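You operate a simulated robot arm through the tools that you are given. There is no shell and no other tool.

Carry out the task below with a simulated robot arm. There is one attempt and no reset: what you move stays moved.

Task
Put things in order on the top of the steel bench. At the end: the clear small jar from the top of the steel bench stands where the red torque key stood; the brown carton (marked "CAPS") from the top of the steel bench stands where the red mirror holder stood; the red mirror holder from the top of the steel bench stands where the clear small jar stood; the red torque key from the top of the steel bench is on the black grade plate; whatever was shut is shut again. Leave all else as you found it, and nothing knocked over.

The check looks at the end state, three seconds after you hand in, the way a careful person would. Anything else that was tipped, shoved, dropped, spilled or broken makes it a failure. Lids that push on must go on centred and level and be pressed home; caps that screw on are set level and turned clockwise until they are tight.

Robot
A 6-joint arm with a two-finger parallel gripper, fixed in place. Base frame: the origin is at the foot of the arm, x ahead of it, y to its left, z up; the work surface is at about z = 0. Units: mm, degrees, N and s.
With the tool pointing down near the work surface it reaches from about 160 to 420 mm from the base axis. Its first joint turns from -66.0 to 66.0 degrees. Payload 1.57 kg.
The TCP is the grasp point between the finger pads, 30 mm short of the fingertips. In the tool frame z runs along the fingers and y along their closing line. The gripper opens to 80 mm. The fingers are 17 mm wide and 12 mm thick; the gripper's body (40 by 82 mm) begins 80 mm behind the TCP.
Orientation is that of the tool frame in the base frame, as a unit quaternion [x, y, z, w]. With the fingers straight down and closing along the base's y, the tool's x points along the base's -x, its y along +y and its z along -z.

Tools
- The arm moves only by the tool play_rows. Its argument "plan" is a list that holds one entry, the list of rows, each a list of 7 numbers: the shift along the tool's x, y, z in mm, then the turn, a rotation vector about the tool's x, y, z in degrees, then the opening in per cent of the stroke, from 0 (shut) to 100 (fully open). In form: [[[dx, dy, dz, ax, ay, az, gripper], ...]]. A call has 1 to 20 rows; each row is the pose to reach, as a shift and turn from the pose commanded when the call began, along the tool's axes at that moment. Rows are played at 5 a second. More than 50 mm and 8.6 degrees between two rows, or a gripper value outside its range, and nothing of the call is played. Where a pose cannot be reached the arm comes as near as it can. A force on the tool above 40 N (or 10 N above the force at the start of the call, whichever is more), or a blocked arm, ends the call early, and 0.2 s more pass. The fingers move at their own pace (about 153 mm/s each) and stop on an object; they squeeze with about 34 N. The grip force told is the motor's: it shows also when the fingers shut on nothing. Time passes only in rows, and 0.2 s behind the last, so rows that repeat a pose let the fingers close. It gives the time, the measured TCP pose, the force on the tool (base axes), the opening and the grip force at its end, in the units of the frame above (readings bear some noise), with the torque about the TCP (base axes, N m) and any sound that the robot's microphone picked up, and new pictures: "show" is both (left out), scene, wrist or none.
- Cameras (640 x 400 px; columns grow to the right, rows downward): "scene" is fixed at [48.8, -322.5, 412.9]; the picture's right is [0.89, -0.46, 0.00], its down [-0.26, -0.49, -0.83] and it looks along [0.39, 0.74, -0.55] (base axes); focal length 214 px, centre (320, 200). "wrist" rides on the gripper at [72, -7, -122] in the tool frame; the picture's right is [0.09, 1.00, 0.00], its down [-0.84, 0.08, -0.54] and it looks along [-0.54, 0.05, 0.84] (tool axes); focal length 238 px, centre (320, 200). There is no depth. A picture from a camera that has moved, and an enlarged one, comes with that camera's place and axes in the base frame and with its lens. The place of the scene camera against the robot may be out by one fixed shift of up to 18 mm in any direction.
- enlarge(camera, box): a new picture of the part [left, top, right, bottom] of that camera's present view, enlarged. It takes no simulated time.
- finish_job(): hands the job in; it is judged then, once.

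Places have to be worked out from the pictures, the camera data and where the tool is seen. Open the gripper and draw the arm clear of the work before you hand the job in, unless the task says otherwise.

The tools are called after "Emit:" by a JSON object that holds its "method" and its "body". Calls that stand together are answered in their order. play_rows: Moves the arm, as the interface text tells. Its arguments: {"type":"object","properties":{"plan":{"type":"array"},"show":{"type":"string","enum":["both","scene","wrist","none"]}},"required":["plan"]} The other tools are called the same way: enlarge (camera, box) takes an enlarged picture of a part of a camera's view; finish_job () hands the job in.

At the start:

```text
t: 0.0
tcp_pos: [229.0, 8.5, 293.2]
ee_rot: [0.001, 1.0, 0.0, 0.0]
contact_force: [-0.3, 0.4, -0.7]
ft_torque: [0.0, -0.02, -0.02]
width: 80.0
finger_force: 0.1
```

scene: 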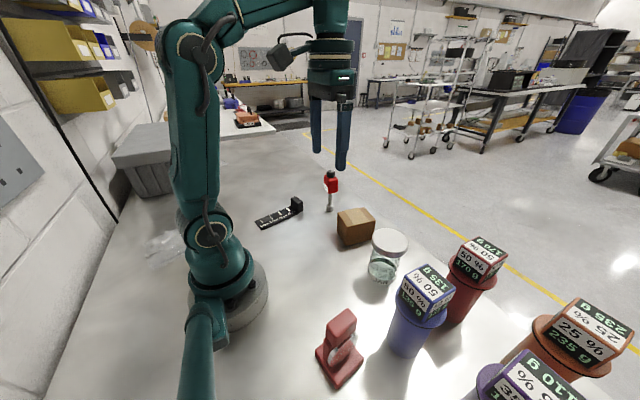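
wrist: 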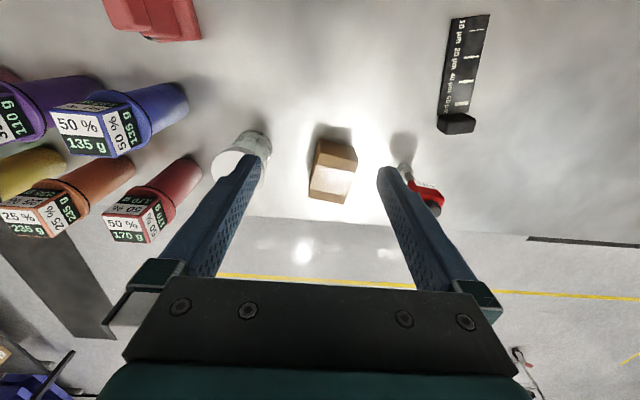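

I begin by enlarging both views to identify the objects and their positions.

Emit:
{"method": "enlarge", "body": {"camera": "scene", "box": [240, 150, 440, 290]}}

Emit:
{"method": "enlarge", "body": {"camera": "scene", "box": [290, 220, 530, 400]}}

Emit:
{"method": "enlarge", "body": {"camera": "wrist", "box": [180, 0, 500, 220]}}

Emit:
{"method": "enlarge", "body": {"camera": "wrist", "box": [0, 0, 280, 250]}}

```text
2.86 times, centred on (340, 220) of scene
camera zoom: at [48.8, -322.5, 412.9], right [0.89, -0.46, 0.0], down [-0.26, -0.49, -0.83], along [0.39, 0.74, -0.55], focal length 613 px, centre (263, 143)
```

zoom: 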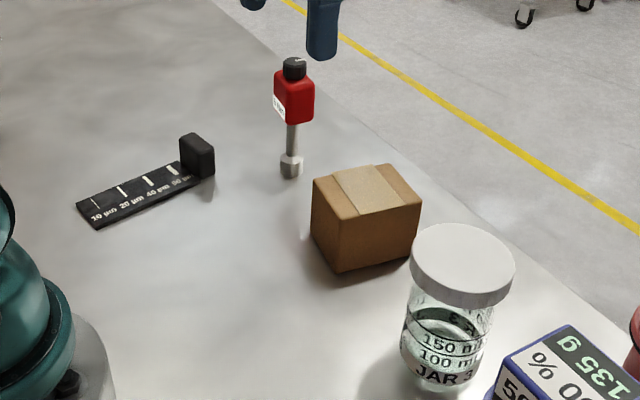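

```text
2.22 times, centred on (410, 310) of scene
camera zoom: at [48.8, -322.5, 412.9], right [0.89, -0.46, 0.0], down [-0.26, -0.49, -0.83], along [0.39, 0.74, -0.55], focal length 477 px, centre (120, -44)
```

zoom: 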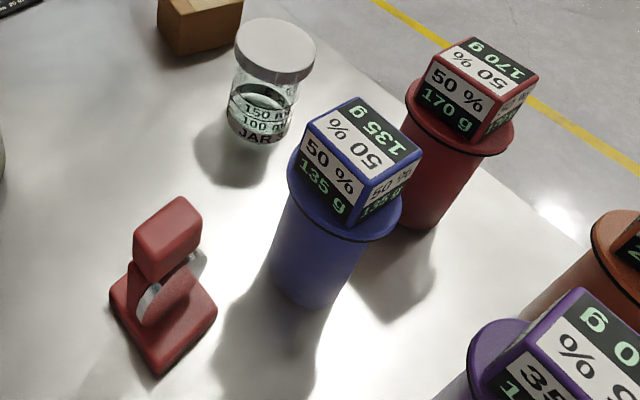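

```text
1.82 times, centred on (340, 110) of wrist
camera zoom: at [156.6, 2.3, 414.9], right [-0.09, 1.0, 0.0], down [0.84, 0.08, 0.54], along [0.54, 0.05, -0.84], focal length 433 px, centre (284, 364)
```

zoom: 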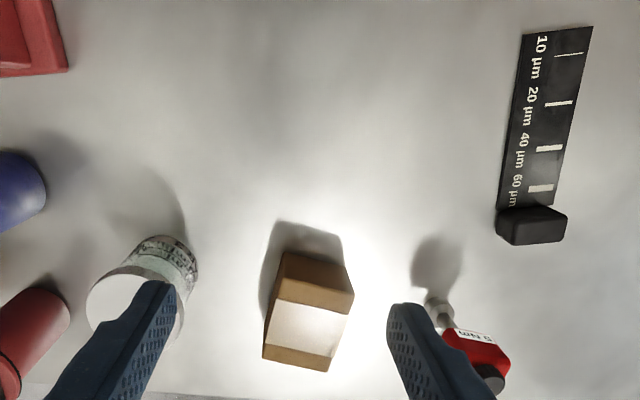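

```text
1.60 times, centred on (140, 125) of wrist
camera zoom: at [156.6, 2.3, 414.9], right [-0.09, 1.0, 0.0], down [0.84, 0.08, 0.54], along [0.54, 0.05, -0.84], focal length 381 px, centre (608, 320)
```

zoom: 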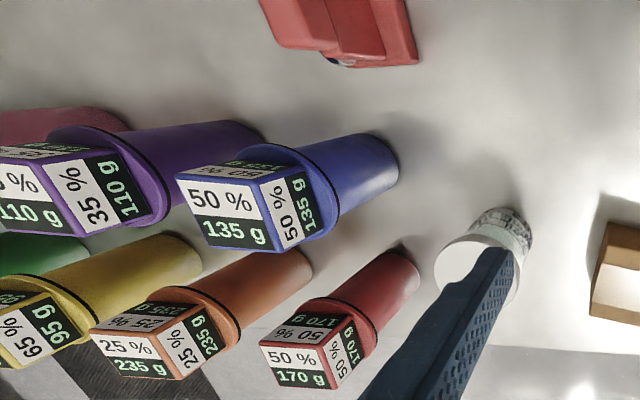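

The chain needs no temporary spot: key → plate, jar → key spot, holder → jar spot, carton → holder spot. I'll move high over to the left to view the key and the black plate more closely.

Emit:
{"method": "play_rows", "body": {"plan": [[[0, 35, 0, 0, 0, 0, 100], [0, 70, 0, 0, 0, 0, 100], [0, 105, 0, 0, 0, 0, 100], [0, 140, 0, 0, 0, 0, 100], [0, 165, 0, 0, 0, 0, 100], [0, 165, 0, 0, 0, 0, 100]]]}}

```text
t: 1.4
tcp_pos: [229.1, 172.9, 290.2]
ee_rot: [0.001, 1.0, 0.001, 0.001]
contact_force: [-0.9, -0.4, 0.2]
ft_torque: [-0.02, 0.03, 0.0]
width: 79.9
finger_force: 0.0
out of reach, approached as far as the arm can: row 5, 6
camera wrist: at [156.2, 165.5, 411.7], right [-0.09, 1.0, 0.0], down [0.84, 0.08, 0.54], along [0.54, 0.05, -0.84], focal length 238 px, centre (320, 200)
```

scene: 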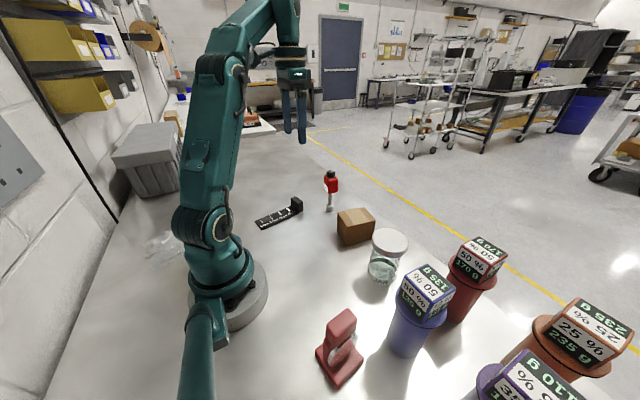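
wrist: 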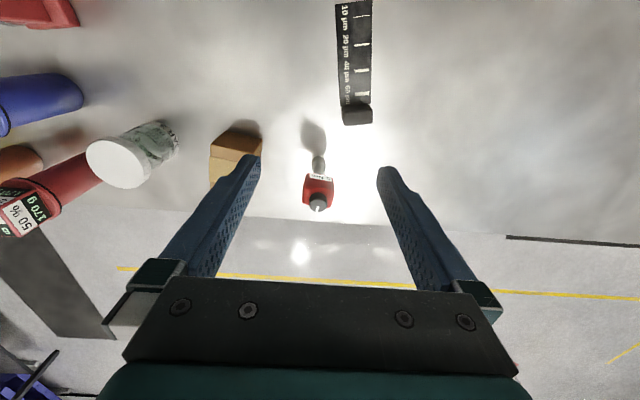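

Both key and plate are in view here. Enlarging for measurement.

Emit:
{"method": "enlarge", "body": {"camera": "wrist", "box": [270, 0, 430, 100]}}

Emit:
{"method": "enlarge", "body": {"camera": "wrist", "box": [240, 110, 400, 220]}}

Emit:
{"method": "enlarge", "body": {"camera": "scene", "box": [240, 150, 360, 240]}}

```text
4.00 times, centred on (350, 50) of wrist
camera zoom: at [156.2, 165.5, 411.7], right [-0.09, 1.0, 0.0], down [0.84, 0.08, 0.54], along [0.54, 0.05, -0.84], focal length 953 px, centre (200, 800)
```

zoom: 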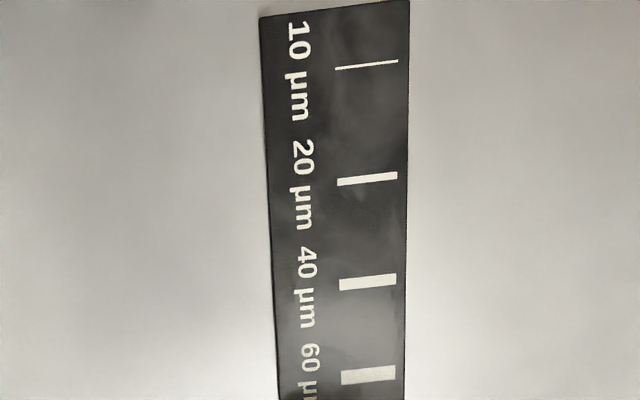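

```text
3.64 times, centred on (320, 165) of wrist
camera zoom: at [156.2, 165.5, 411.7], right [-0.09, 1.0, 0.0], down [0.84, 0.08, 0.54], along [0.54, 0.05, -0.84], focal length 867 px, centre (320, 327)
```

zoom: 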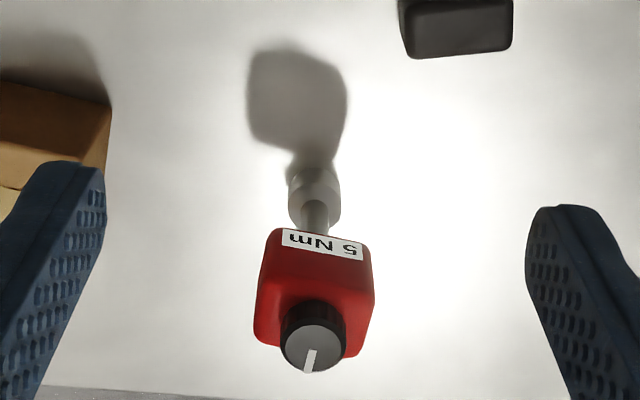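

```text
4.44 times, centred on (300, 195) of scene
camera zoom: at [48.8, -322.4, 412.9], right [0.89, -0.46, 0.0], down [-0.26, -0.49, -0.83], along [0.39, 0.74, -0.55], focal length 953 px, centre (409, 222)
```

zoom: 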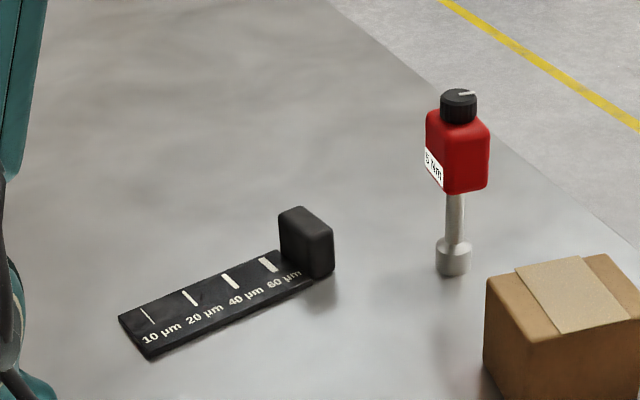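

Estimates: key base near (336,179) with the head yawed about -6.6°, top at z≈145; plate runs from about (103,205) along (0.98,0.19), about 49 mm wide. I move above the key at z≈215 with the yaw aligned.

Emit:
{"method": "play_rows", "body": {"plan": [[[-25, 2, 25, 0, 0, 2, 100], [-50, 3, 50, 0, 0, 4, 100], [-75, 4, 70, 0, 0, 6.6, 100], [-95, 6, 78, 0, 0, 6.6, 100], [-106, 6, 78, 0, 0, 6.6, 100], [-106, 6, 78, 0, 0, 6.6, 100]]]}}

```text
t: 2.8
tcp_pos: [324.8, 171.7, 204.3]
ee_rot: [0.058, 0.998, 0.0, 0.0]
contact_force: [0.6, -0.7, 0.2]
ft_torque: [0.02, 0.01, 0.01]
width: 80.1
finger_force: 0.0
out of reach, approached as far as the arm can: row 4, 5, 6
camera wrist: at [251.4, 173.4, 326.9], right [0.02, 1.0, 0.0], down [0.84, -0.02, 0.54], along [0.54, -0.01, -0.84], focal length 238 px, centre (320, 200)
```

scene: 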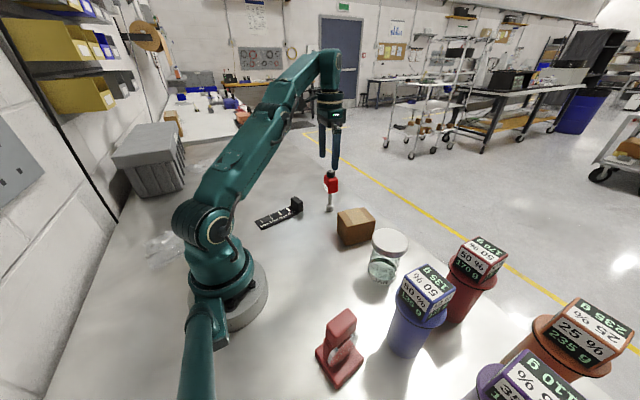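
wrist: 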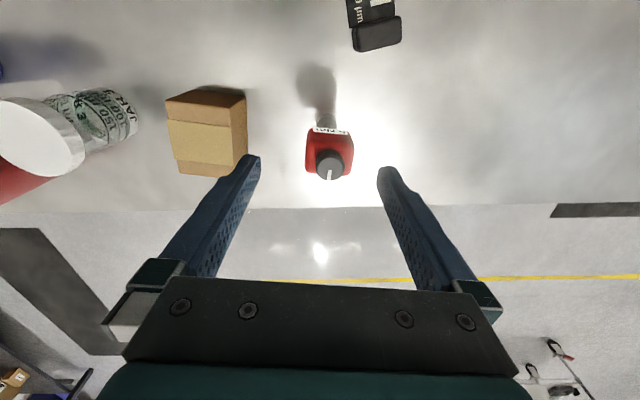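

Reach is limited at this height, so I'll descend short of the key and slide in forward with the fingers straddling the head. First measure its position from this view.

Emit:
{"method": "enlarge", "body": {"camera": "wrist", "box": [270, 60, 400, 200]}}

Emit:
{"method": "enlarge", "body": {"camera": "wrist", "box": [140, 60, 280, 200]}}

Emit:
{"method": "enlarge", "body": {"camera": "scene", "box": [290, 150, 370, 220]}}

```text
2.86 times, centred on (335, 130) of wrist
camera zoom: at [251.4, 173.4, 326.9], right [0.02, 1.0, 0.0], down [0.84, -0.02, 0.54], along [0.54, -0.01, -0.84], focal length 681 px, centre (277, 400)
```

zoom: 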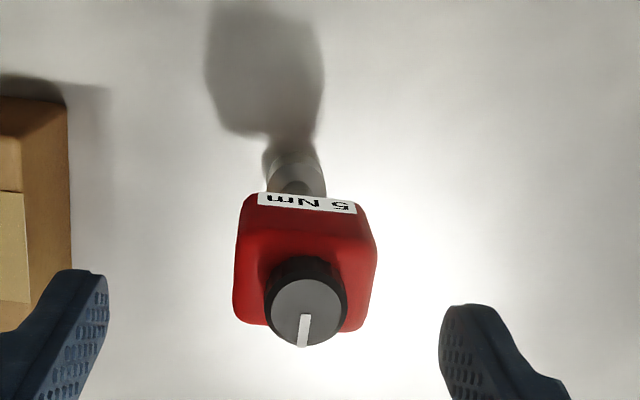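

```text
2.86 times, centred on (210, 130) of wrist
camera zoom: at [251.4, 173.4, 326.9], right [0.02, 1.0, 0.0], down [0.84, -0.02, 0.54], along [0.54, -0.01, -0.84], focal length 681 px, centre (634, 400)
```

zoom: 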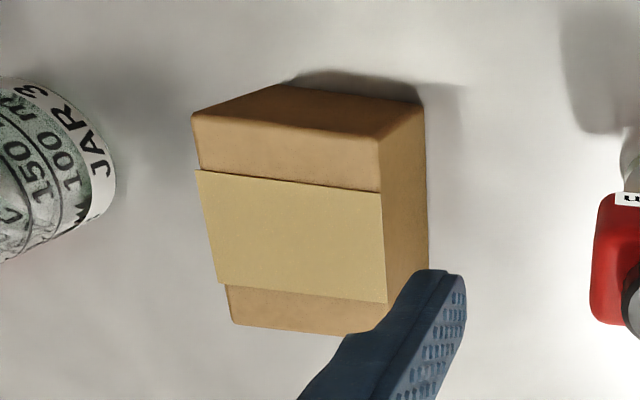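

```text
5.71 times, centred on (330, 185) of scene
camera zoom: at [48.8, -322.5, 412.9], right [0.89, -0.46, 0.0], down [-0.26, -0.49, -0.83], along [0.39, 0.74, -0.55], focal length 1226 px, centre (263, 286)
```

zoom: 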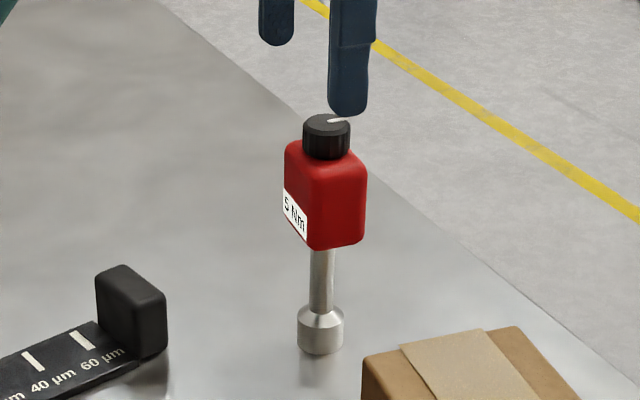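

Key centre ≈ (339,180), top z≈142, head spanning roughly z 70–120, yaw matches. I back off in x and lower a little to re-sync commanded vs. measured pose.

Emit:
{"method": "play_rows", "body": {"plan": [[[25, -3, 0, 0, 0, 0, 100], [54.5, -6, 0, 0, 0, 0, 100], [54.5, -6, 30, 0, 0, 0, 100], [54.5, -6, 50, 0, 0, 0, 100], [54.5, -6, 50, 0, 0, 0, 100]]], "show": "wrist"}}

```text
t: 4.0
tcp_pos: [270.0, 172.3, 155.4]
ee_rot: [0.058, 0.998, 0.0, 0.0]
contact_force: [0.9, 0.2, -0.1]
ft_torque: [-0.01, -0.02, -0.03]
width: 80.0
finger_force: 0.1
camera wrist: at [197.1, 173.8, 277.4], right [0.02, 1.0, 0.0], down [0.84, -0.02, 0.54], along [0.54, -0.01, -0.84], focal length 238 px, centre (320, 200)
```

wrist: 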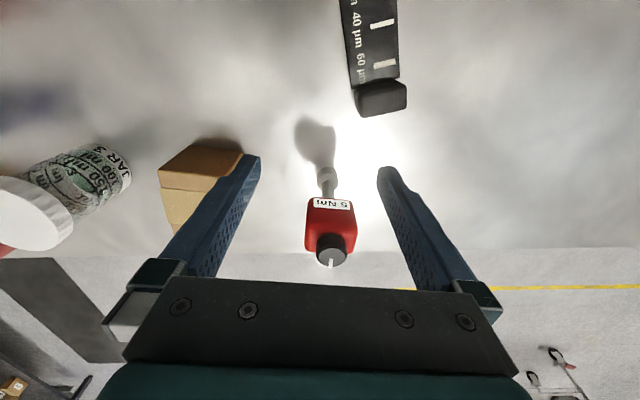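

Commanded and measured poses agree. Descend to head height short of the key, aligned laterally.

Emit:
{"method": "play_rows", "body": {"plan": [[[0, 8, 20, 0, 0, 0, 100], [0, 15.6, 40, 0, 0, 0, 100], [0, 15.6, 58, 0, 0, 0, 100], [-20, 15.6, 58, 0, 0, 0, 100], [-35, 15.6, 58, 0, 0, 0, 100], [-35, 15.6, 58, 0, 0, 0, 100]]]}}

Emit:
{"method": "enlarge", "body": {"camera": "wrist", "box": [220, 120, 420, 280]}}

Emit:
{"method": "enlarge", "body": {"camera": "scene", "box": [290, 150, 370, 220]}}

```text
t: 5.4
tcp_pos: [306.6, 183.6, 97.7]
ee_rot: [0.058, 0.998, 0.0, 0.0]
contact_force: [0.1, -0.6, -0.5]
ft_torque: [-0.01, 0.03, 0.0]
width: 80.1
finger_force: 0.0
camera wrist: at [233.7, 185.5, 220.8], right [0.02, 1.0, 0.0], down [0.84, -0.02, 0.54], along [0.54, -0.01, -0.84], focal length 238 px, centre (320, 200)
```

scene: 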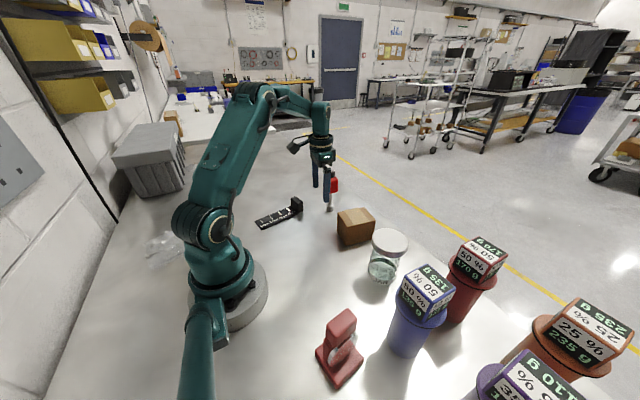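
wrist: 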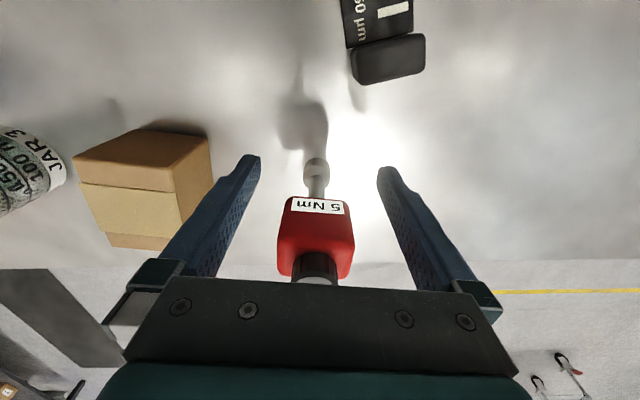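

```text
2.50 times, centred on (320, 200) of wrist
camera zoom: at [233.7, 185.5, 220.8], right [0.02, 1.0, 0.0], down [0.84, -0.02, 0.54], along [0.54, -0.01, -0.84], focal length 596 px, centre (320, 200)
```

zoom: 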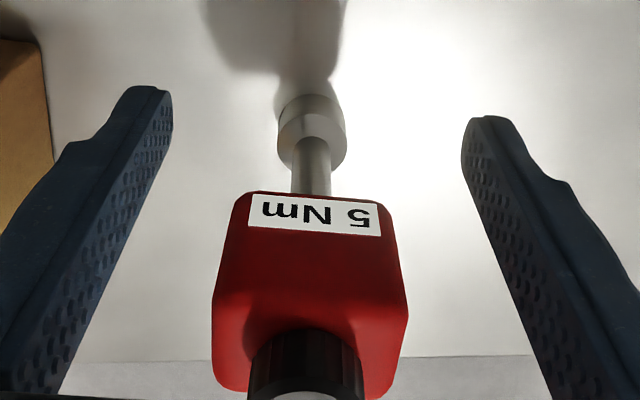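

```text
5.71 times, centred on (330, 185) of scene
camera zoom: at [48.8, -322.5, 412.9], right [0.89, -0.46, 0.0], down [-0.26, -0.49, -0.83], along [0.39, 0.74, -0.55], focal length 1226 px, centre (263, 286)
```

zoom: 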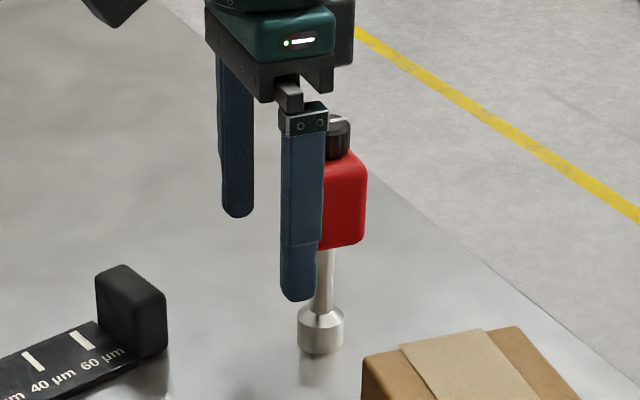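

The key axis is about 0.8 mm to the tool's −y and 33 mm ahead. I move in, then close gradually.

Emit:
{"method": "play_rows", "body": {"plan": [[[-12, -0.8, 0, 0, 0, 0, 100], [-23, -0.8, 0, 0, 0, 0, 100], [-33, -0.8, 0, 0, 0, 0, 100], [-33, -0.8, 0, 0, 0, 0, 80], [-33, -0.8, 0, 0, 0, 0, 66], [-33, -0.8, 0, 0, 0, 0, 62]]]}}

Emit:
{"method": "enlarge", "body": {"camera": "wrist", "box": [220, 120, 420, 280]}}

Emit:
{"method": "enlarge", "body": {"camera": "scene", "box": [290, 150, 370, 220]}}

```text
t: 6.8
tcp_pos: [339.2, 179.4, 98.4]
ee_rot: [0.059, 0.998, 0.0, 0.0]
contact_force: [0.5, 0.0, 0.3]
ft_torque: [0.02, -0.02, 0.03]
width: 49.8
finger_force: 0.1
camera wrist: at [267.2, 181.3, 220.4], right [0.02, 1.0, 0.0], down [0.84, -0.02, 0.54], along [0.54, -0.01, -0.84], focal length 238 px, centre (320, 200)
```

scene: 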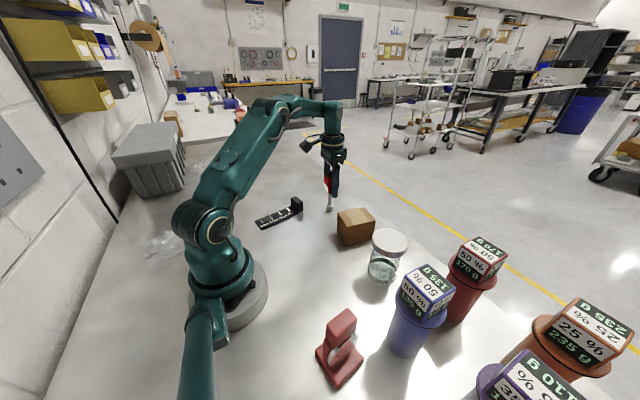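
wrist: 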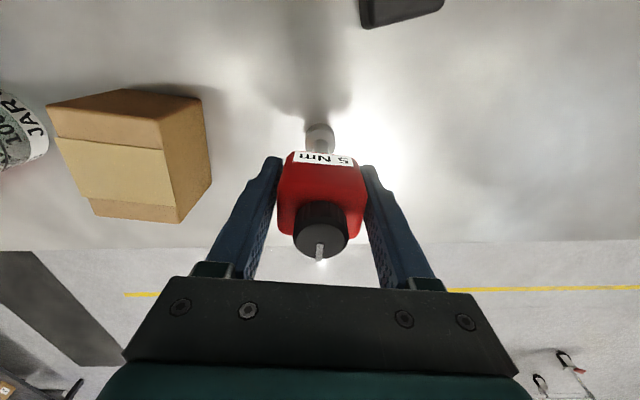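

```text
2.50 times, centred on (320, 200) of wrist
camera zoom: at [267.2, 181.3, 220.4], right [0.02, 1.0, 0.0], down [0.84, -0.02, 0.54], along [0.54, -0.01, -0.84], focal length 596 px, centre (320, 200)
```

zoom: 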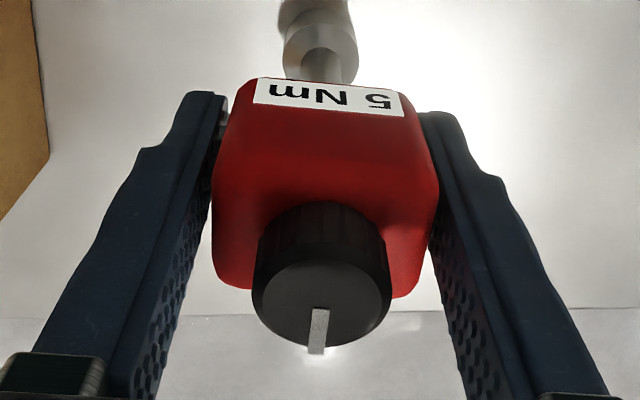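

```text
5.71 times, centred on (330, 185) of scene
camera zoom: at [48.8, -322.5, 412.9], right [0.89, -0.46, 0.0], down [-0.26, -0.49, -0.83], along [0.39, 0.74, -0.55], focal length 1226 px, centre (263, 286)
```

zoom: 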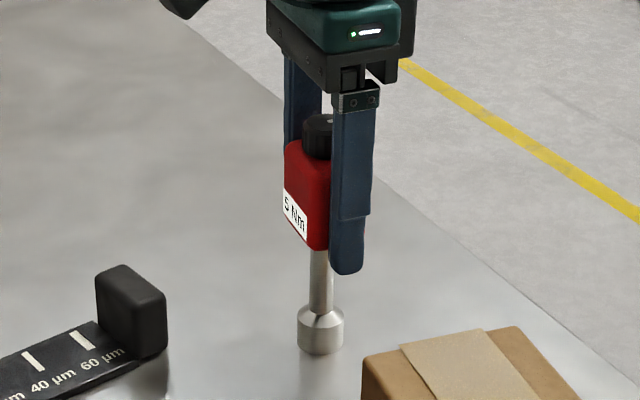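

The head sits nearly centred between the fingers. I close in small steps and then hold.

Emit:
{"method": "play_rows", "body": {"plan": [[[0, 0, 0, 0, 0, 0, 60], [0, 0, 0, 0, 0, 0, 58], [0, 0, 0, 0, 0, 0, 56], [0, 0, 0, 0, 0, 0, 54], [0, 0, 0, 0, 0, 0, 52], [0, 0, 0, 0, 0, 0, 50], [0, 0, 0, 0, 0, 0, 40], [0, 0, 0, 0, 0, 0, 30]]]}}

Emit:
{"method": "enlarge", "body": {"camera": "scene", "box": [290, 150, 370, 220]}}

```text
t: 8.6
tcp_pos: [340.2, 180.6, 99.1]
ee_rot: [0.058, 0.998, 0.0, 0.0]
contact_force: [0.2, 2.6, 0.8]
ft_torque: [0.17, 0.0, -0.03]
width: 45.7
finger_force: 34.0
camera wrist: at [267.1, 181.4, 220.4], right [0.02, 1.0, 0.0], down [0.84, -0.02, 0.54], along [0.54, -0.01, -0.84], focal length 238 px, centre (320, 200)
```

scene: 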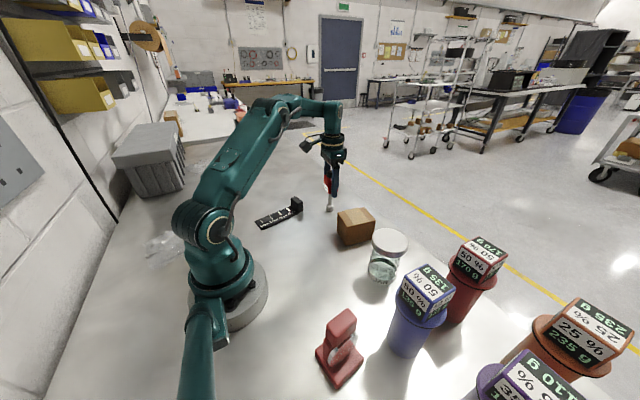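
wrist: 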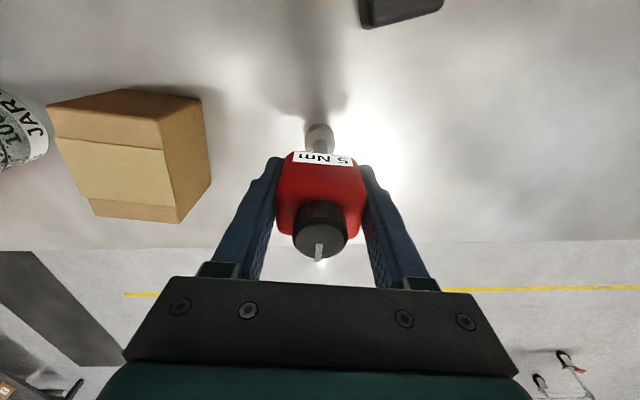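

```text
5.71 times, centred on (330, 185) of scene
camera zoom: at [48.8, -322.5, 412.9], right [0.89, -0.46, 0.0], down [-0.26, -0.49, -0.83], along [0.39, 0.74, -0.55], focal length 1226 px, centre (263, 286)
```

zoom: 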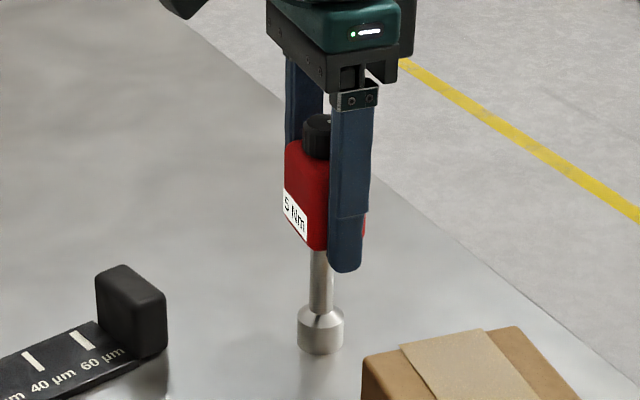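

Gripped at 45.7 mm. Lift gently, then draw back and rise to clear the black block.

Emit:
{"method": "play_rows", "body": {"plan": [[[0, 0, -6, 0, 0, 0, 30], [0, 0, -14, 0, 0, 0, 30], [0, 0, -24, 0, 0, 0, 30], [15, 0, -38, 0, 0, 0, 30], [32, 0, -52, 0, 0, 0, 30], [50, 0, -66, 0, 0, 0, 30], [68, 0, -80, 0, 0, 0, 30], [78, 0, -86, 0, 0, 0, 30], [78, 0, -86, 0, 0, 0, 30]]]}}

Emit:
{"method": "enlarge", "body": {"camera": "scene", "box": [250, 120, 370, 240]}}

```text
t: 10.6
tcp_pos: [261.1, 187.8, 185.8]
ee_rot: [0.058, 0.998, 0.0, 0.0]
contact_force: [0.5, 0.4, -3.3]
ft_torque: [0.03, -0.02, 0.03]
width: 45.9
finger_force: 34.3
camera wrist: at [188.9, 189.6, 308.4], right [0.02, 1.0, 0.0], down [0.84, -0.02, 0.54], along [0.54, -0.01, -0.84], focal length 238 px, centre (320, 200)
```

scene: 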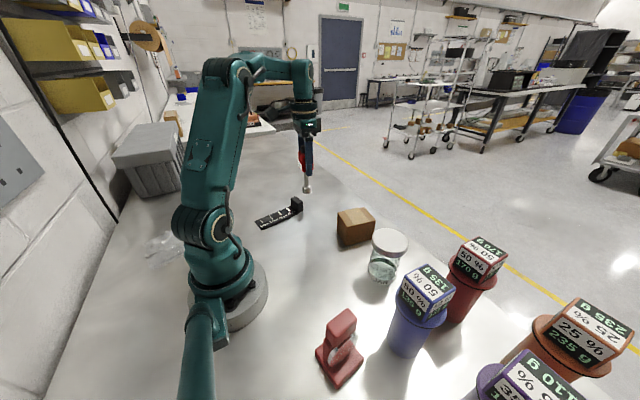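
wrist: 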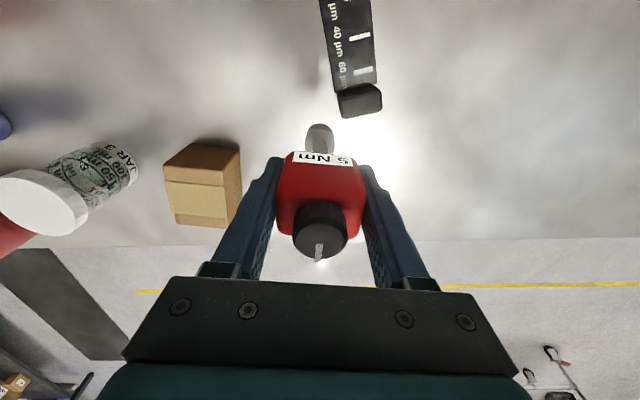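

```text
3.33 times, centred on (310, 180) of scene
camera zoom: at [48.8, -322.5, 412.9], right [0.89, -0.46, 0.0], down [-0.26, -0.49, -0.83], along [0.39, 0.74, -0.55], focal length 715 px, centre (353, 267)
```

zoom: 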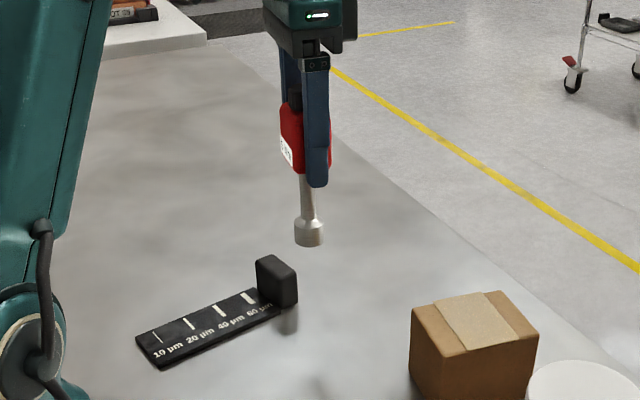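

The key hangs vertical. Let me re-measure the plate from this pose before travelling there.

Emit:
{"method": "enlarge", "body": {"camera": "wrist", "box": [290, 0, 420, 130]}}

```text
3.08 times, centred on (355, 65) of wrist
camera zoom: at [188.9, 189.6, 308.4], right [0.02, 1.0, 0.0], down [0.84, -0.02, 0.54], along [0.54, -0.01, -0.84], focal length 733 px, centre (212, 615)
```

zoom: 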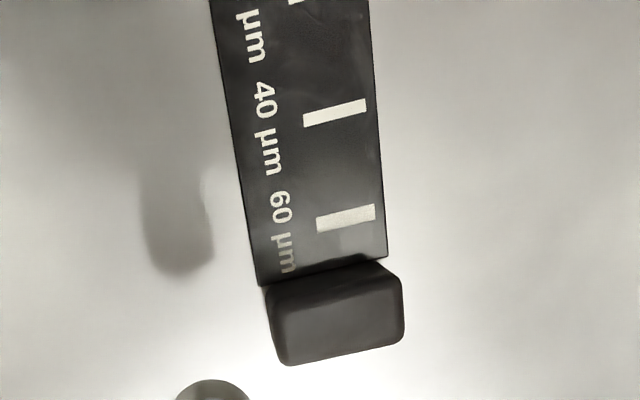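

Plate visible area centred at (166,217), clear of the block. I carry the key there at height, then descend partially.

Emit:
{"method": "play_rows", "body": {"plan": [[[20, 4, 0, 0, 0, 0, 30], [40, 8, 0, 0, 0, 0, 30], [60, 12, 0, 0, 0, 0, 30], [80, 15, 0, 0, 0, 0, 30], [98.8, 17.8, 0, 0, 0, 0, 30], [98.8, 17.8, 20, 0, 0, 0, 30], [98.8, 17.8, 40, 0, 0, 0, 30], [98.8, 17.8, 55, 0, 0, 0, 30], [98.8, 17.8, 55, 0, 0, 0, 30]]]}}

Emit:
{"method": "enlarge", "body": {"camera": "scene", "box": [220, 130, 340, 240]}}

Emit:
{"method": "enlarge", "body": {"camera": "wrist", "box": [260, 60, 400, 200]}}

```text
t: 12.6
tcp_pos: [165.7, 219.8, 127.0]
ee_rot: [0.059, 0.998, 0.0, 0.0]
contact_force: [-0.3, 1.1, -2.2]
ft_torque: [0.0, -0.03, 0.01]
width: 45.7
finger_force: 33.9
camera wrist: at [93.0, 219.9, 250.3], right [0.02, 1.0, 0.0], down [0.84, -0.02, 0.54], along [0.54, -0.01, -0.84], focal length 238 px, centre (320, 200)
```

scene: 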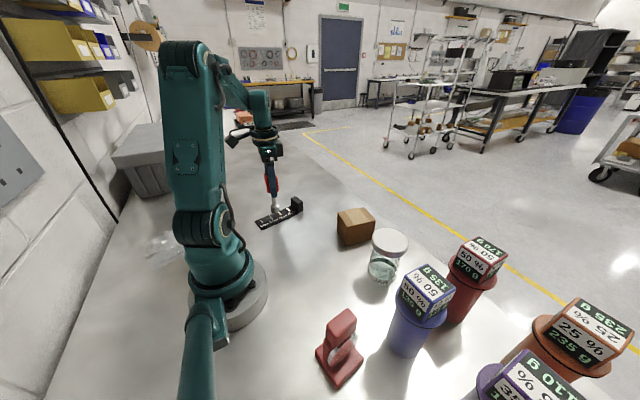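
wrist: 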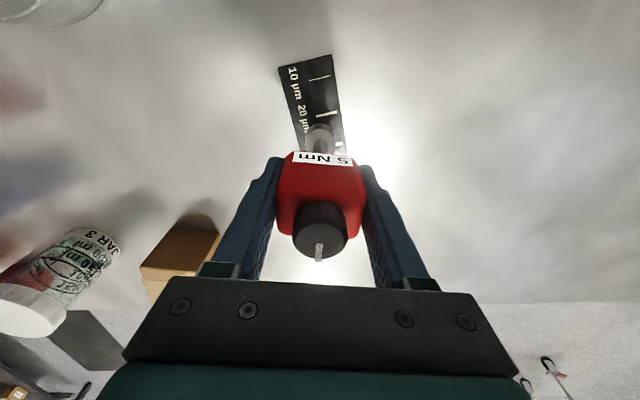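

```text
3.64 times, centred on (280, 185) of scene
camera zoom: at [48.8, -322.5, 412.9], right [0.89, -0.46, 0.0], down [-0.26, -0.49, -0.83], along [0.39, 0.74, -0.55], focal length 780 px, centre (466, 254)
```

zoom: 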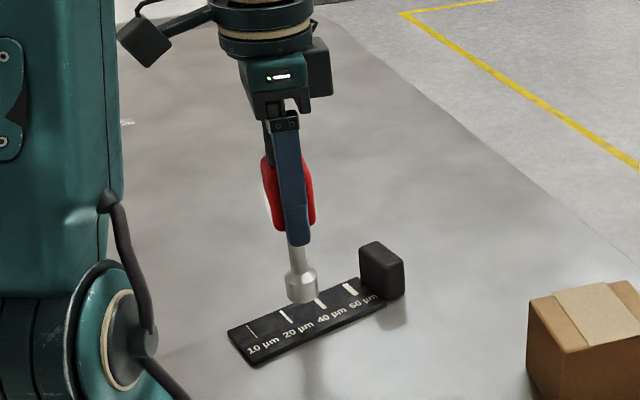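

```text
2.86 times, centred on (330, 130) of wrist
camera zoom: at [93.0, 219.9, 250.3], right [0.02, 1.0, 0.0], down [0.84, -0.02, 0.54], along [0.54, -0.01, -0.84], focal length 681 px, centre (291, 400)
```

zoom: 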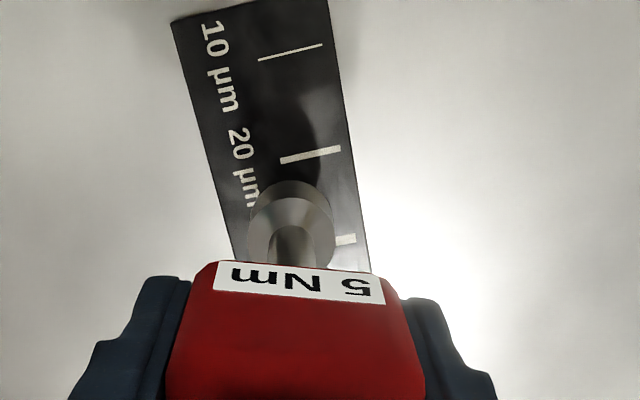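

Key hangs centred over the plate with its base ≈29 mm up. Descend in small steps, watching force.

Emit:
{"method": "play_rows", "body": {"plan": [[[0, -1, 6, 0, 0, 0, 30], [0, -1, 11, 0, 0, 0, 30], [0, -1, 14, 0, 0, 0, 30], [0, -1, 16, 0, 0, 0, 30], [0, -1, 16, 0, 0, 0, 30]]], "show": "none"}}

Emit:
{"method": "enlarge", "body": {"camera": "scene", "box": [230, 150, 330, 240]}}

```text
t: 13.8
tcp_pos: [166.1, 217.1, 111.8]
ee_rot: [0.059, 0.998, -0.001, 0.0]
contact_force: [-0.1, -0.3, -2.3]
ft_torque: [-0.02, 0.02, 0.04]
width: 45.9
finger_force: 34.1
```

```text
4.44 times, centred on (280, 195) of scene
camera zoom: at [48.8, -322.5, 412.9], right [0.89, -0.46, 0.0], down [-0.26, -0.49, -0.83], along [0.39, 0.74, -0.55], focal length 953 px, centre (498, 222)
```

zoom: 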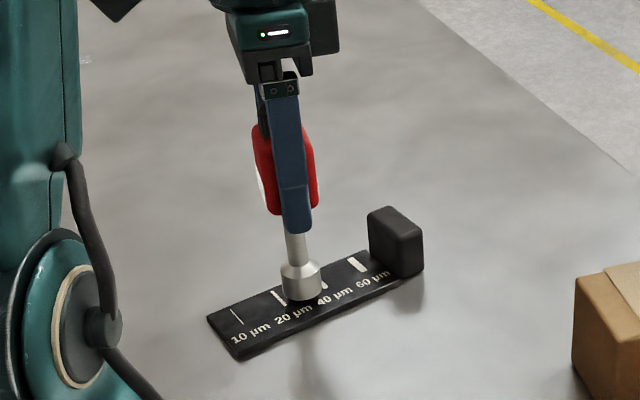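

No contact yet (base ≈13 mm). Continue down in 1 mm steps.

Emit:
{"method": "play_rows", "body": {"plan": [[[0, 0, 1, 0, 0, 0, 30], [0, 0, 2, 0, 0, 0, 30], [0, 0, 3, 0, 0, 0, 30], [0, 0, 3, 0, 0, 0, 30]]], "show": "none"}}

Emit:
{"method": "enlarge", "body": {"camera": "scene", "box": [250, 180, 310, 230]}}

```text
t: 14.8
tcp_pos: [166.2, 216.4, 109.7]
ee_rot: [0.059, 0.998, 0.0, 0.0]
contact_force: [0.1, -0.5, -2.0]
ft_torque: [0.0, -0.02, -0.04]
width: 45.7
finger_force: 34.5
```

```text
8.00 times, centred on (280, 205) of scene
camera zoom: at [48.8, -322.5, 412.9], right [0.89, -0.46, 0.0], down [-0.26, -0.49, -0.83], along [0.39, 0.74, -0.55], focal length 1716 px, centre (640, 160)
```

zoom: 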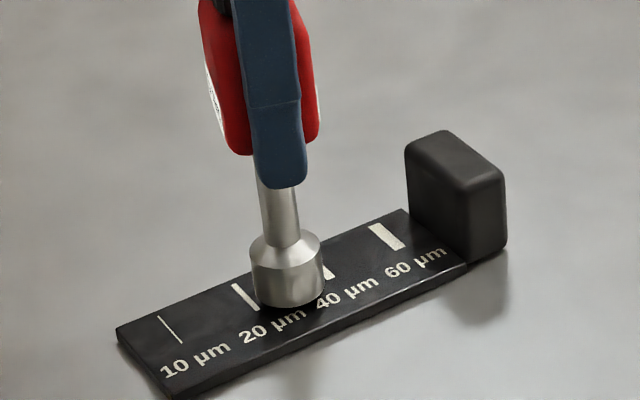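

Force still -2 N (hanging weight), so continue lowering in 1 mm steps.

Emit:
{"method": "play_rows", "body": {"plan": [[[0, 0, 1, 0, 0, 0, 30], [0, 0, 1, 0, 0, 0, 30], [0, 0, 2, 0, 0, 0, 30], [0, 0, 2, 0, 0, 0, 30]]], "show": "none"}}

Emit:
{"method": "enlarge", "body": {"camera": "scene", "box": [250, 180, 310, 230]}}

```text
t: 15.8
tcp_pos: [165.2, 217.0, 107.7]
ee_rot: [0.058, 0.998, 0.0, -0.001]
contact_force: [-0.5, 0.2, -1.6]
ft_torque: [0.01, -0.03, -0.02]
width: 46.0
finger_force: 34.1
```

```text
8.00 times, centred on (280, 205) of scene
camera zoom: at [48.8, -322.5, 412.9], right [0.89, -0.46, 0.0], down [-0.26, -0.49, -0.83], along [0.39, 0.74, -0.55], focal length 1716 px, centre (640, 160)
```

zoom: 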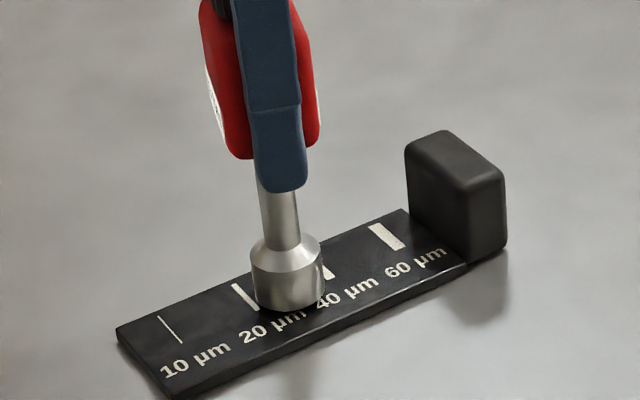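

Still moving freely; continue.

Emit:
{"method": "play_rows", "body": {"plan": [[[0, 0, 0.5, 0, 0, 0, 30], [0, 0, 1, 0, 0, 0, 30], [0, 0, 1.5, 0, 0, 0, 30], [0, 0, 2, 0, 0, 0, 30], [0, 0, 2, 0, 0, 0, 30]]], "show": "none"}}

Emit:
{"method": "enlarge", "body": {"camera": "scene", "box": [250, 180, 310, 230]}}

```text
t: 17.0
tcp_pos: [166.1, 217.0, 104.2]
ee_rot: [0.06, 0.998, -0.001, 0.0]
contact_force: [0.0, 0.2, -2.2]
ft_torque: [-0.02, -0.01, -0.02]
width: 45.6
finger_force: 33.9
```

```text
8.00 times, centred on (280, 205) of scene
camera zoom: at [48.8, -322.5, 412.9], right [0.89, -0.46, 0.0], down [-0.26, -0.49, -0.83], along [0.39, 0.74, -0.55], focal length 1716 px, centre (640, 160)
```

zoom: 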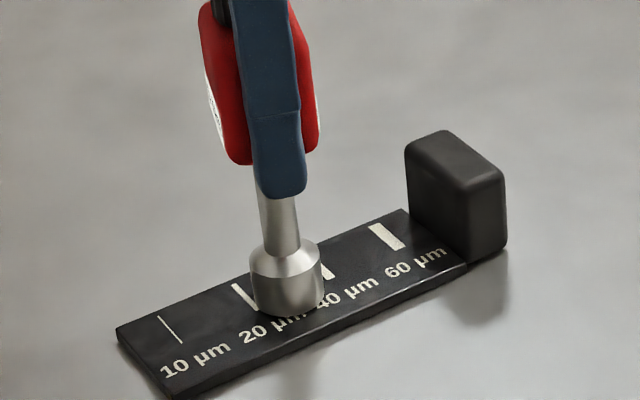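

Still no contact; go on in half-millimetre steps.

Emit:
{"method": "play_rows", "body": {"plan": [[[0, 0, 0.5, 0, 0, 0, 30], [0, 0, 1, 0, 0, 0, 30], [0, 0, 1, 0, 0, 0, 30]]], "show": "none"}}

Emit:
{"method": "enlarge", "body": {"camera": "scene", "box": [250, 180, 310, 230]}}

```text
t: 17.8
tcp_pos: [165.9, 215.5, 104.4]
ee_rot: [0.059, 0.998, 0.0, 0.0]
contact_force: [0.3, -0.9, -2.9]
ft_torque: [0.02, 0.01, 0.02]
width: 45.4
finger_force: 34.0
```

```text
8.00 times, centred on (280, 205) of scene
camera zoom: at [48.8, -322.5, 412.9], right [0.89, -0.46, 0.0], down [-0.26, -0.49, -0.83], along [0.39, 0.74, -0.55], focal length 1716 px, centre (640, 160)
```

zoom: 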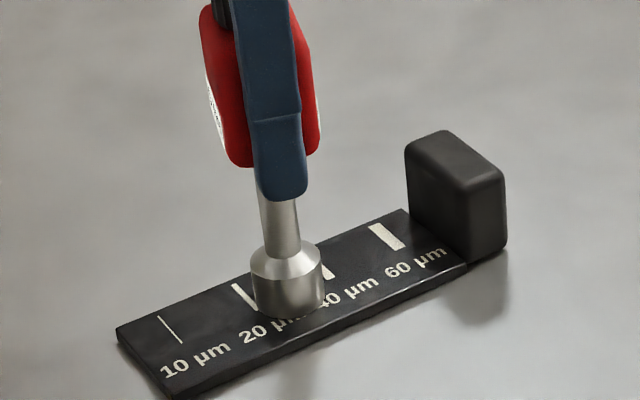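

Bottom edge still lowers in the picture; continue up to 2 mm more.

Emit:
{"method": "play_rows", "body": {"plan": [[[0, 0, 0.5, 0, 0, 0, 30], [0, 0, 1, 0, 0, 0, 30], [0, 0, 1.5, 0, 0, 0, 30], [0, 0, 1.5, 0, 0, 0, 30]]], "show": "none"}}

Emit:
{"method": "enlarge", "body": {"camera": "scene", "box": [250, 180, 310, 230]}}

```text
t: 18.7
tcp_pos: [165.8, 215.0, 104.3]
ee_rot: [0.058, 0.998, 0.0, 0.0]
contact_force: [-2.5, -0.8, 6.8]
ft_torque: [0.02, 0.13, -0.02]
width: 45.8
finger_force: 34.0
stopped in row 4: the force on the tool passed its limit at 42 N (the readings are from after the stop); the commanded pose is now the measured one
```

```text
8.00 times, centred on (280, 205) of scene
camera zoom: at [48.8, -322.5, 412.8], right [0.89, -0.46, 0.0], down [-0.26, -0.49, -0.83], along [0.39, 0.74, -0.55], focal length 1716 px, centre (640, 160)
```

zoom: 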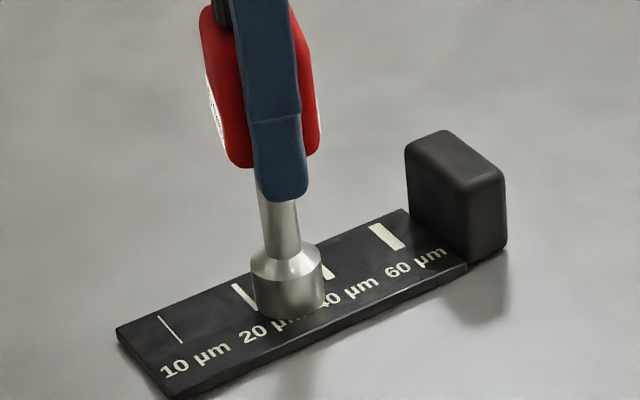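

Contact made (commanded now the measured pose). Ease up a hair and open gradually.

Emit:
{"method": "play_rows", "body": {"plan": [[[0, 0, -0.3, 0, 0, 0, 30], [0, 0, -0.3, 0, 0, 0, 30], [0, 0, -0.3, 0, 0, 0, 56], [0, 0, -0.3, 0, 0, 0, 58], [0, 0, -0.3, 0, 0, 0, 60], [0, 0, -0.3, 0, 0, 0, 63], [0, 0, -0.3, 0, 0, 0, 68], [0, 0, -0.3, 0, 0, 0, 75]]]}}

Emit:
{"method": "enlarge", "body": {"camera": "scene", "box": [230, 150, 330, 240]}}

Emit:
{"method": "enlarge", "body": {"camera": "wrist", "box": [220, 60, 420, 280]}}

```text
t: 20.5
tcp_pos: [166.4, 214.5, 104.4]
ee_rot: [0.057, 0.998, 0.0, 0.0]
contact_force: [0.0, -0.6, 0.2]
ft_torque: [-0.04, 0.02, 0.02]
width: 59.9
finger_force: 0.0
camera wrist: at [93.1, 218.1, 226.2], right [0.02, 1.0, 0.0], down [0.84, -0.02, 0.54], along [0.54, -0.01, -0.84], focal length 238 px, centre (320, 200)
```

scene: 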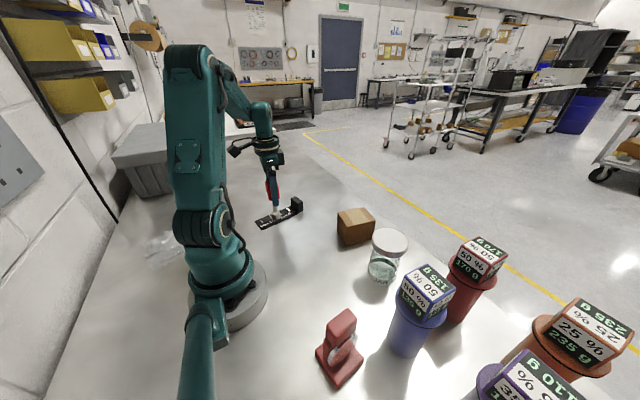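
wrist: 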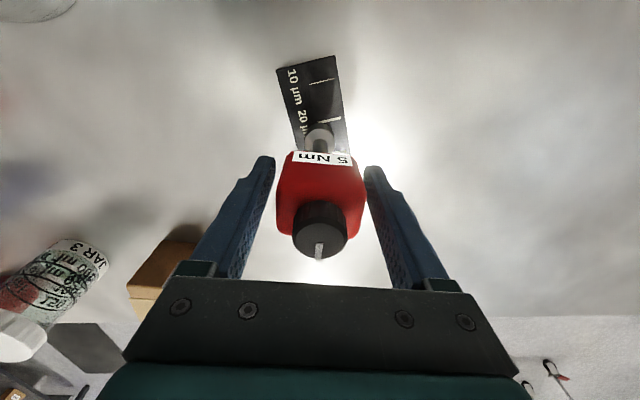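

```text
4.44 times, centred on (280, 195) of scene
camera zoom: at [48.8, -322.5, 412.9], right [0.89, -0.46, 0.0], down [-0.26, -0.49, -0.83], along [0.39, 0.74, -0.55], focal length 953 px, centre (498, 222)
```

zoom: 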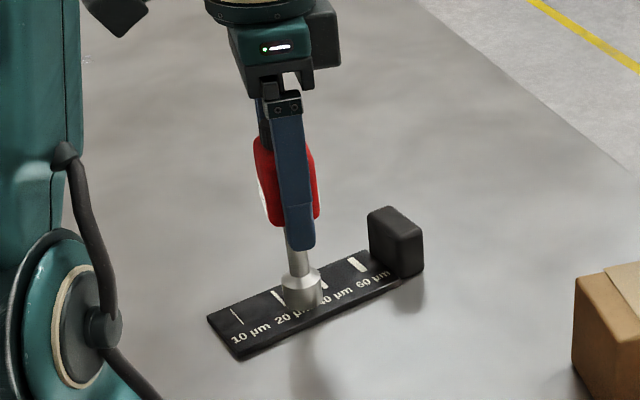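

```text
1.82 times, centred on (320, 170) of wrist
camera zoom: at [93.1, 218.1, 226.2], right [0.02, 1.0, 0.0], down [0.84, -0.02, 0.54], along [0.54, -0.01, -0.84], focal length 433 px, centre (320, 254)
```

zoom: 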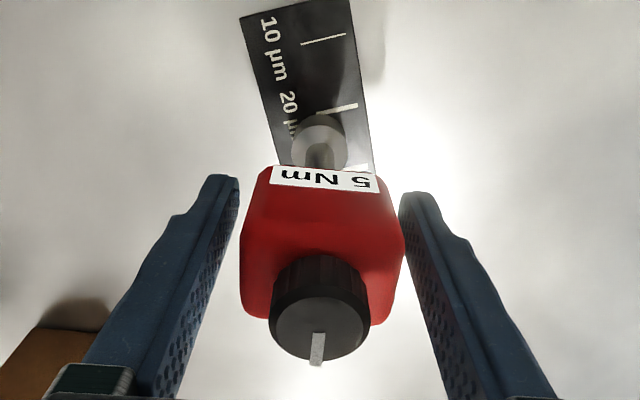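

The key stands upright on the plate, released. Open fully and rise straight up.

Emit:
{"method": "play_rows", "body": {"plan": [[[0, 0, -0.3, 0, 0, 0, 88], [0, 0, -0.3, 0, 0, 0, 100], [0, 0, -0.3, 0, 0, 0, 100], [0, 0, -20, 0, 0, 0, 100], [0, 0, -45, 0, 0, 0, 100], [0, 0, -70, 0, 0, 0, 100], [0, 0, -95, 0, 0, 0, 100], [0, 0, -115, 0, 0, 0, 100]]]}}

Emit:
{"method": "enlarge", "body": {"camera": "scene", "box": [230, 150, 330, 240]}}

```text
t: 22.3
tcp_pos: [165.5, 216.6, 219.3]
ee_rot: [0.057, 0.998, 0.0, 0.0]
contact_force: [0.5, 0.0, 0.0]
ft_torque: [-0.01, 0.02, -0.01]
width: 80.0
finger_force: 0.1
camera wrist: at [92.4, 217.9, 341.8], right [0.02, 1.0, 0.0], down [0.84, -0.02, 0.54], along [0.54, -0.01, -0.84], focal length 238 px, centre (320, 200)
```

scene: 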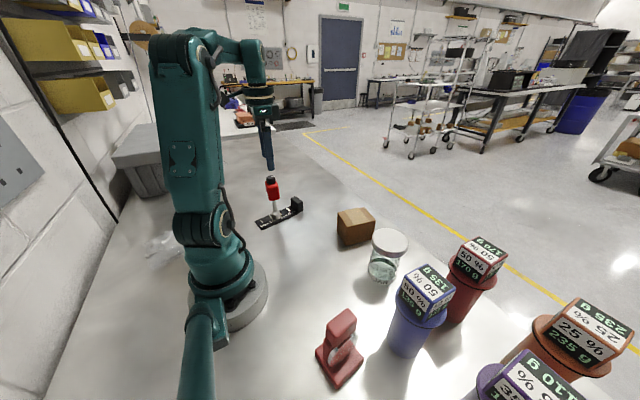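
wrist: 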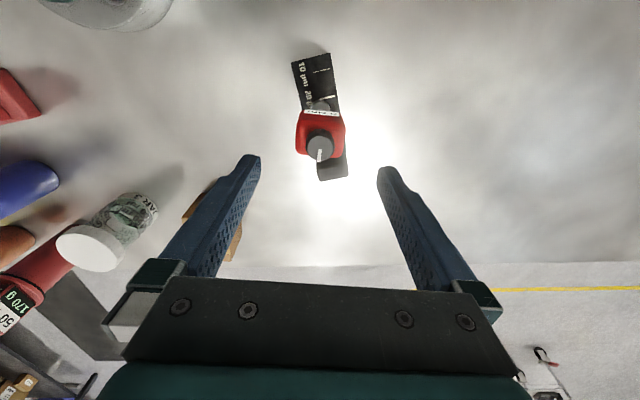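

```text
4.44 times, centred on (280, 195) of scene
camera zoom: at [48.8, -322.5, 412.9], right [0.89, -0.46, 0.0], down [-0.26, -0.49, -0.83], along [0.39, 0.74, -0.55], focal length 953 px, centre (498, 222)
```

zoom: 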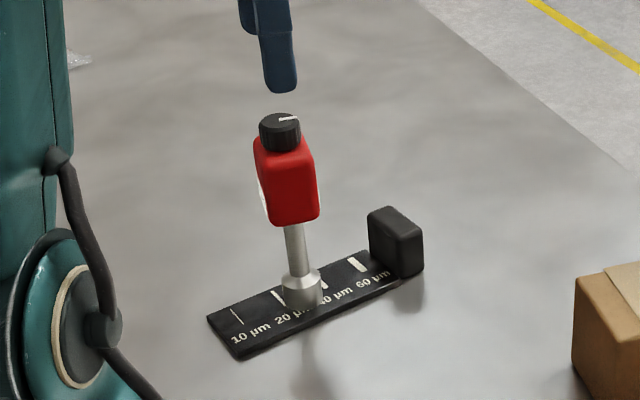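

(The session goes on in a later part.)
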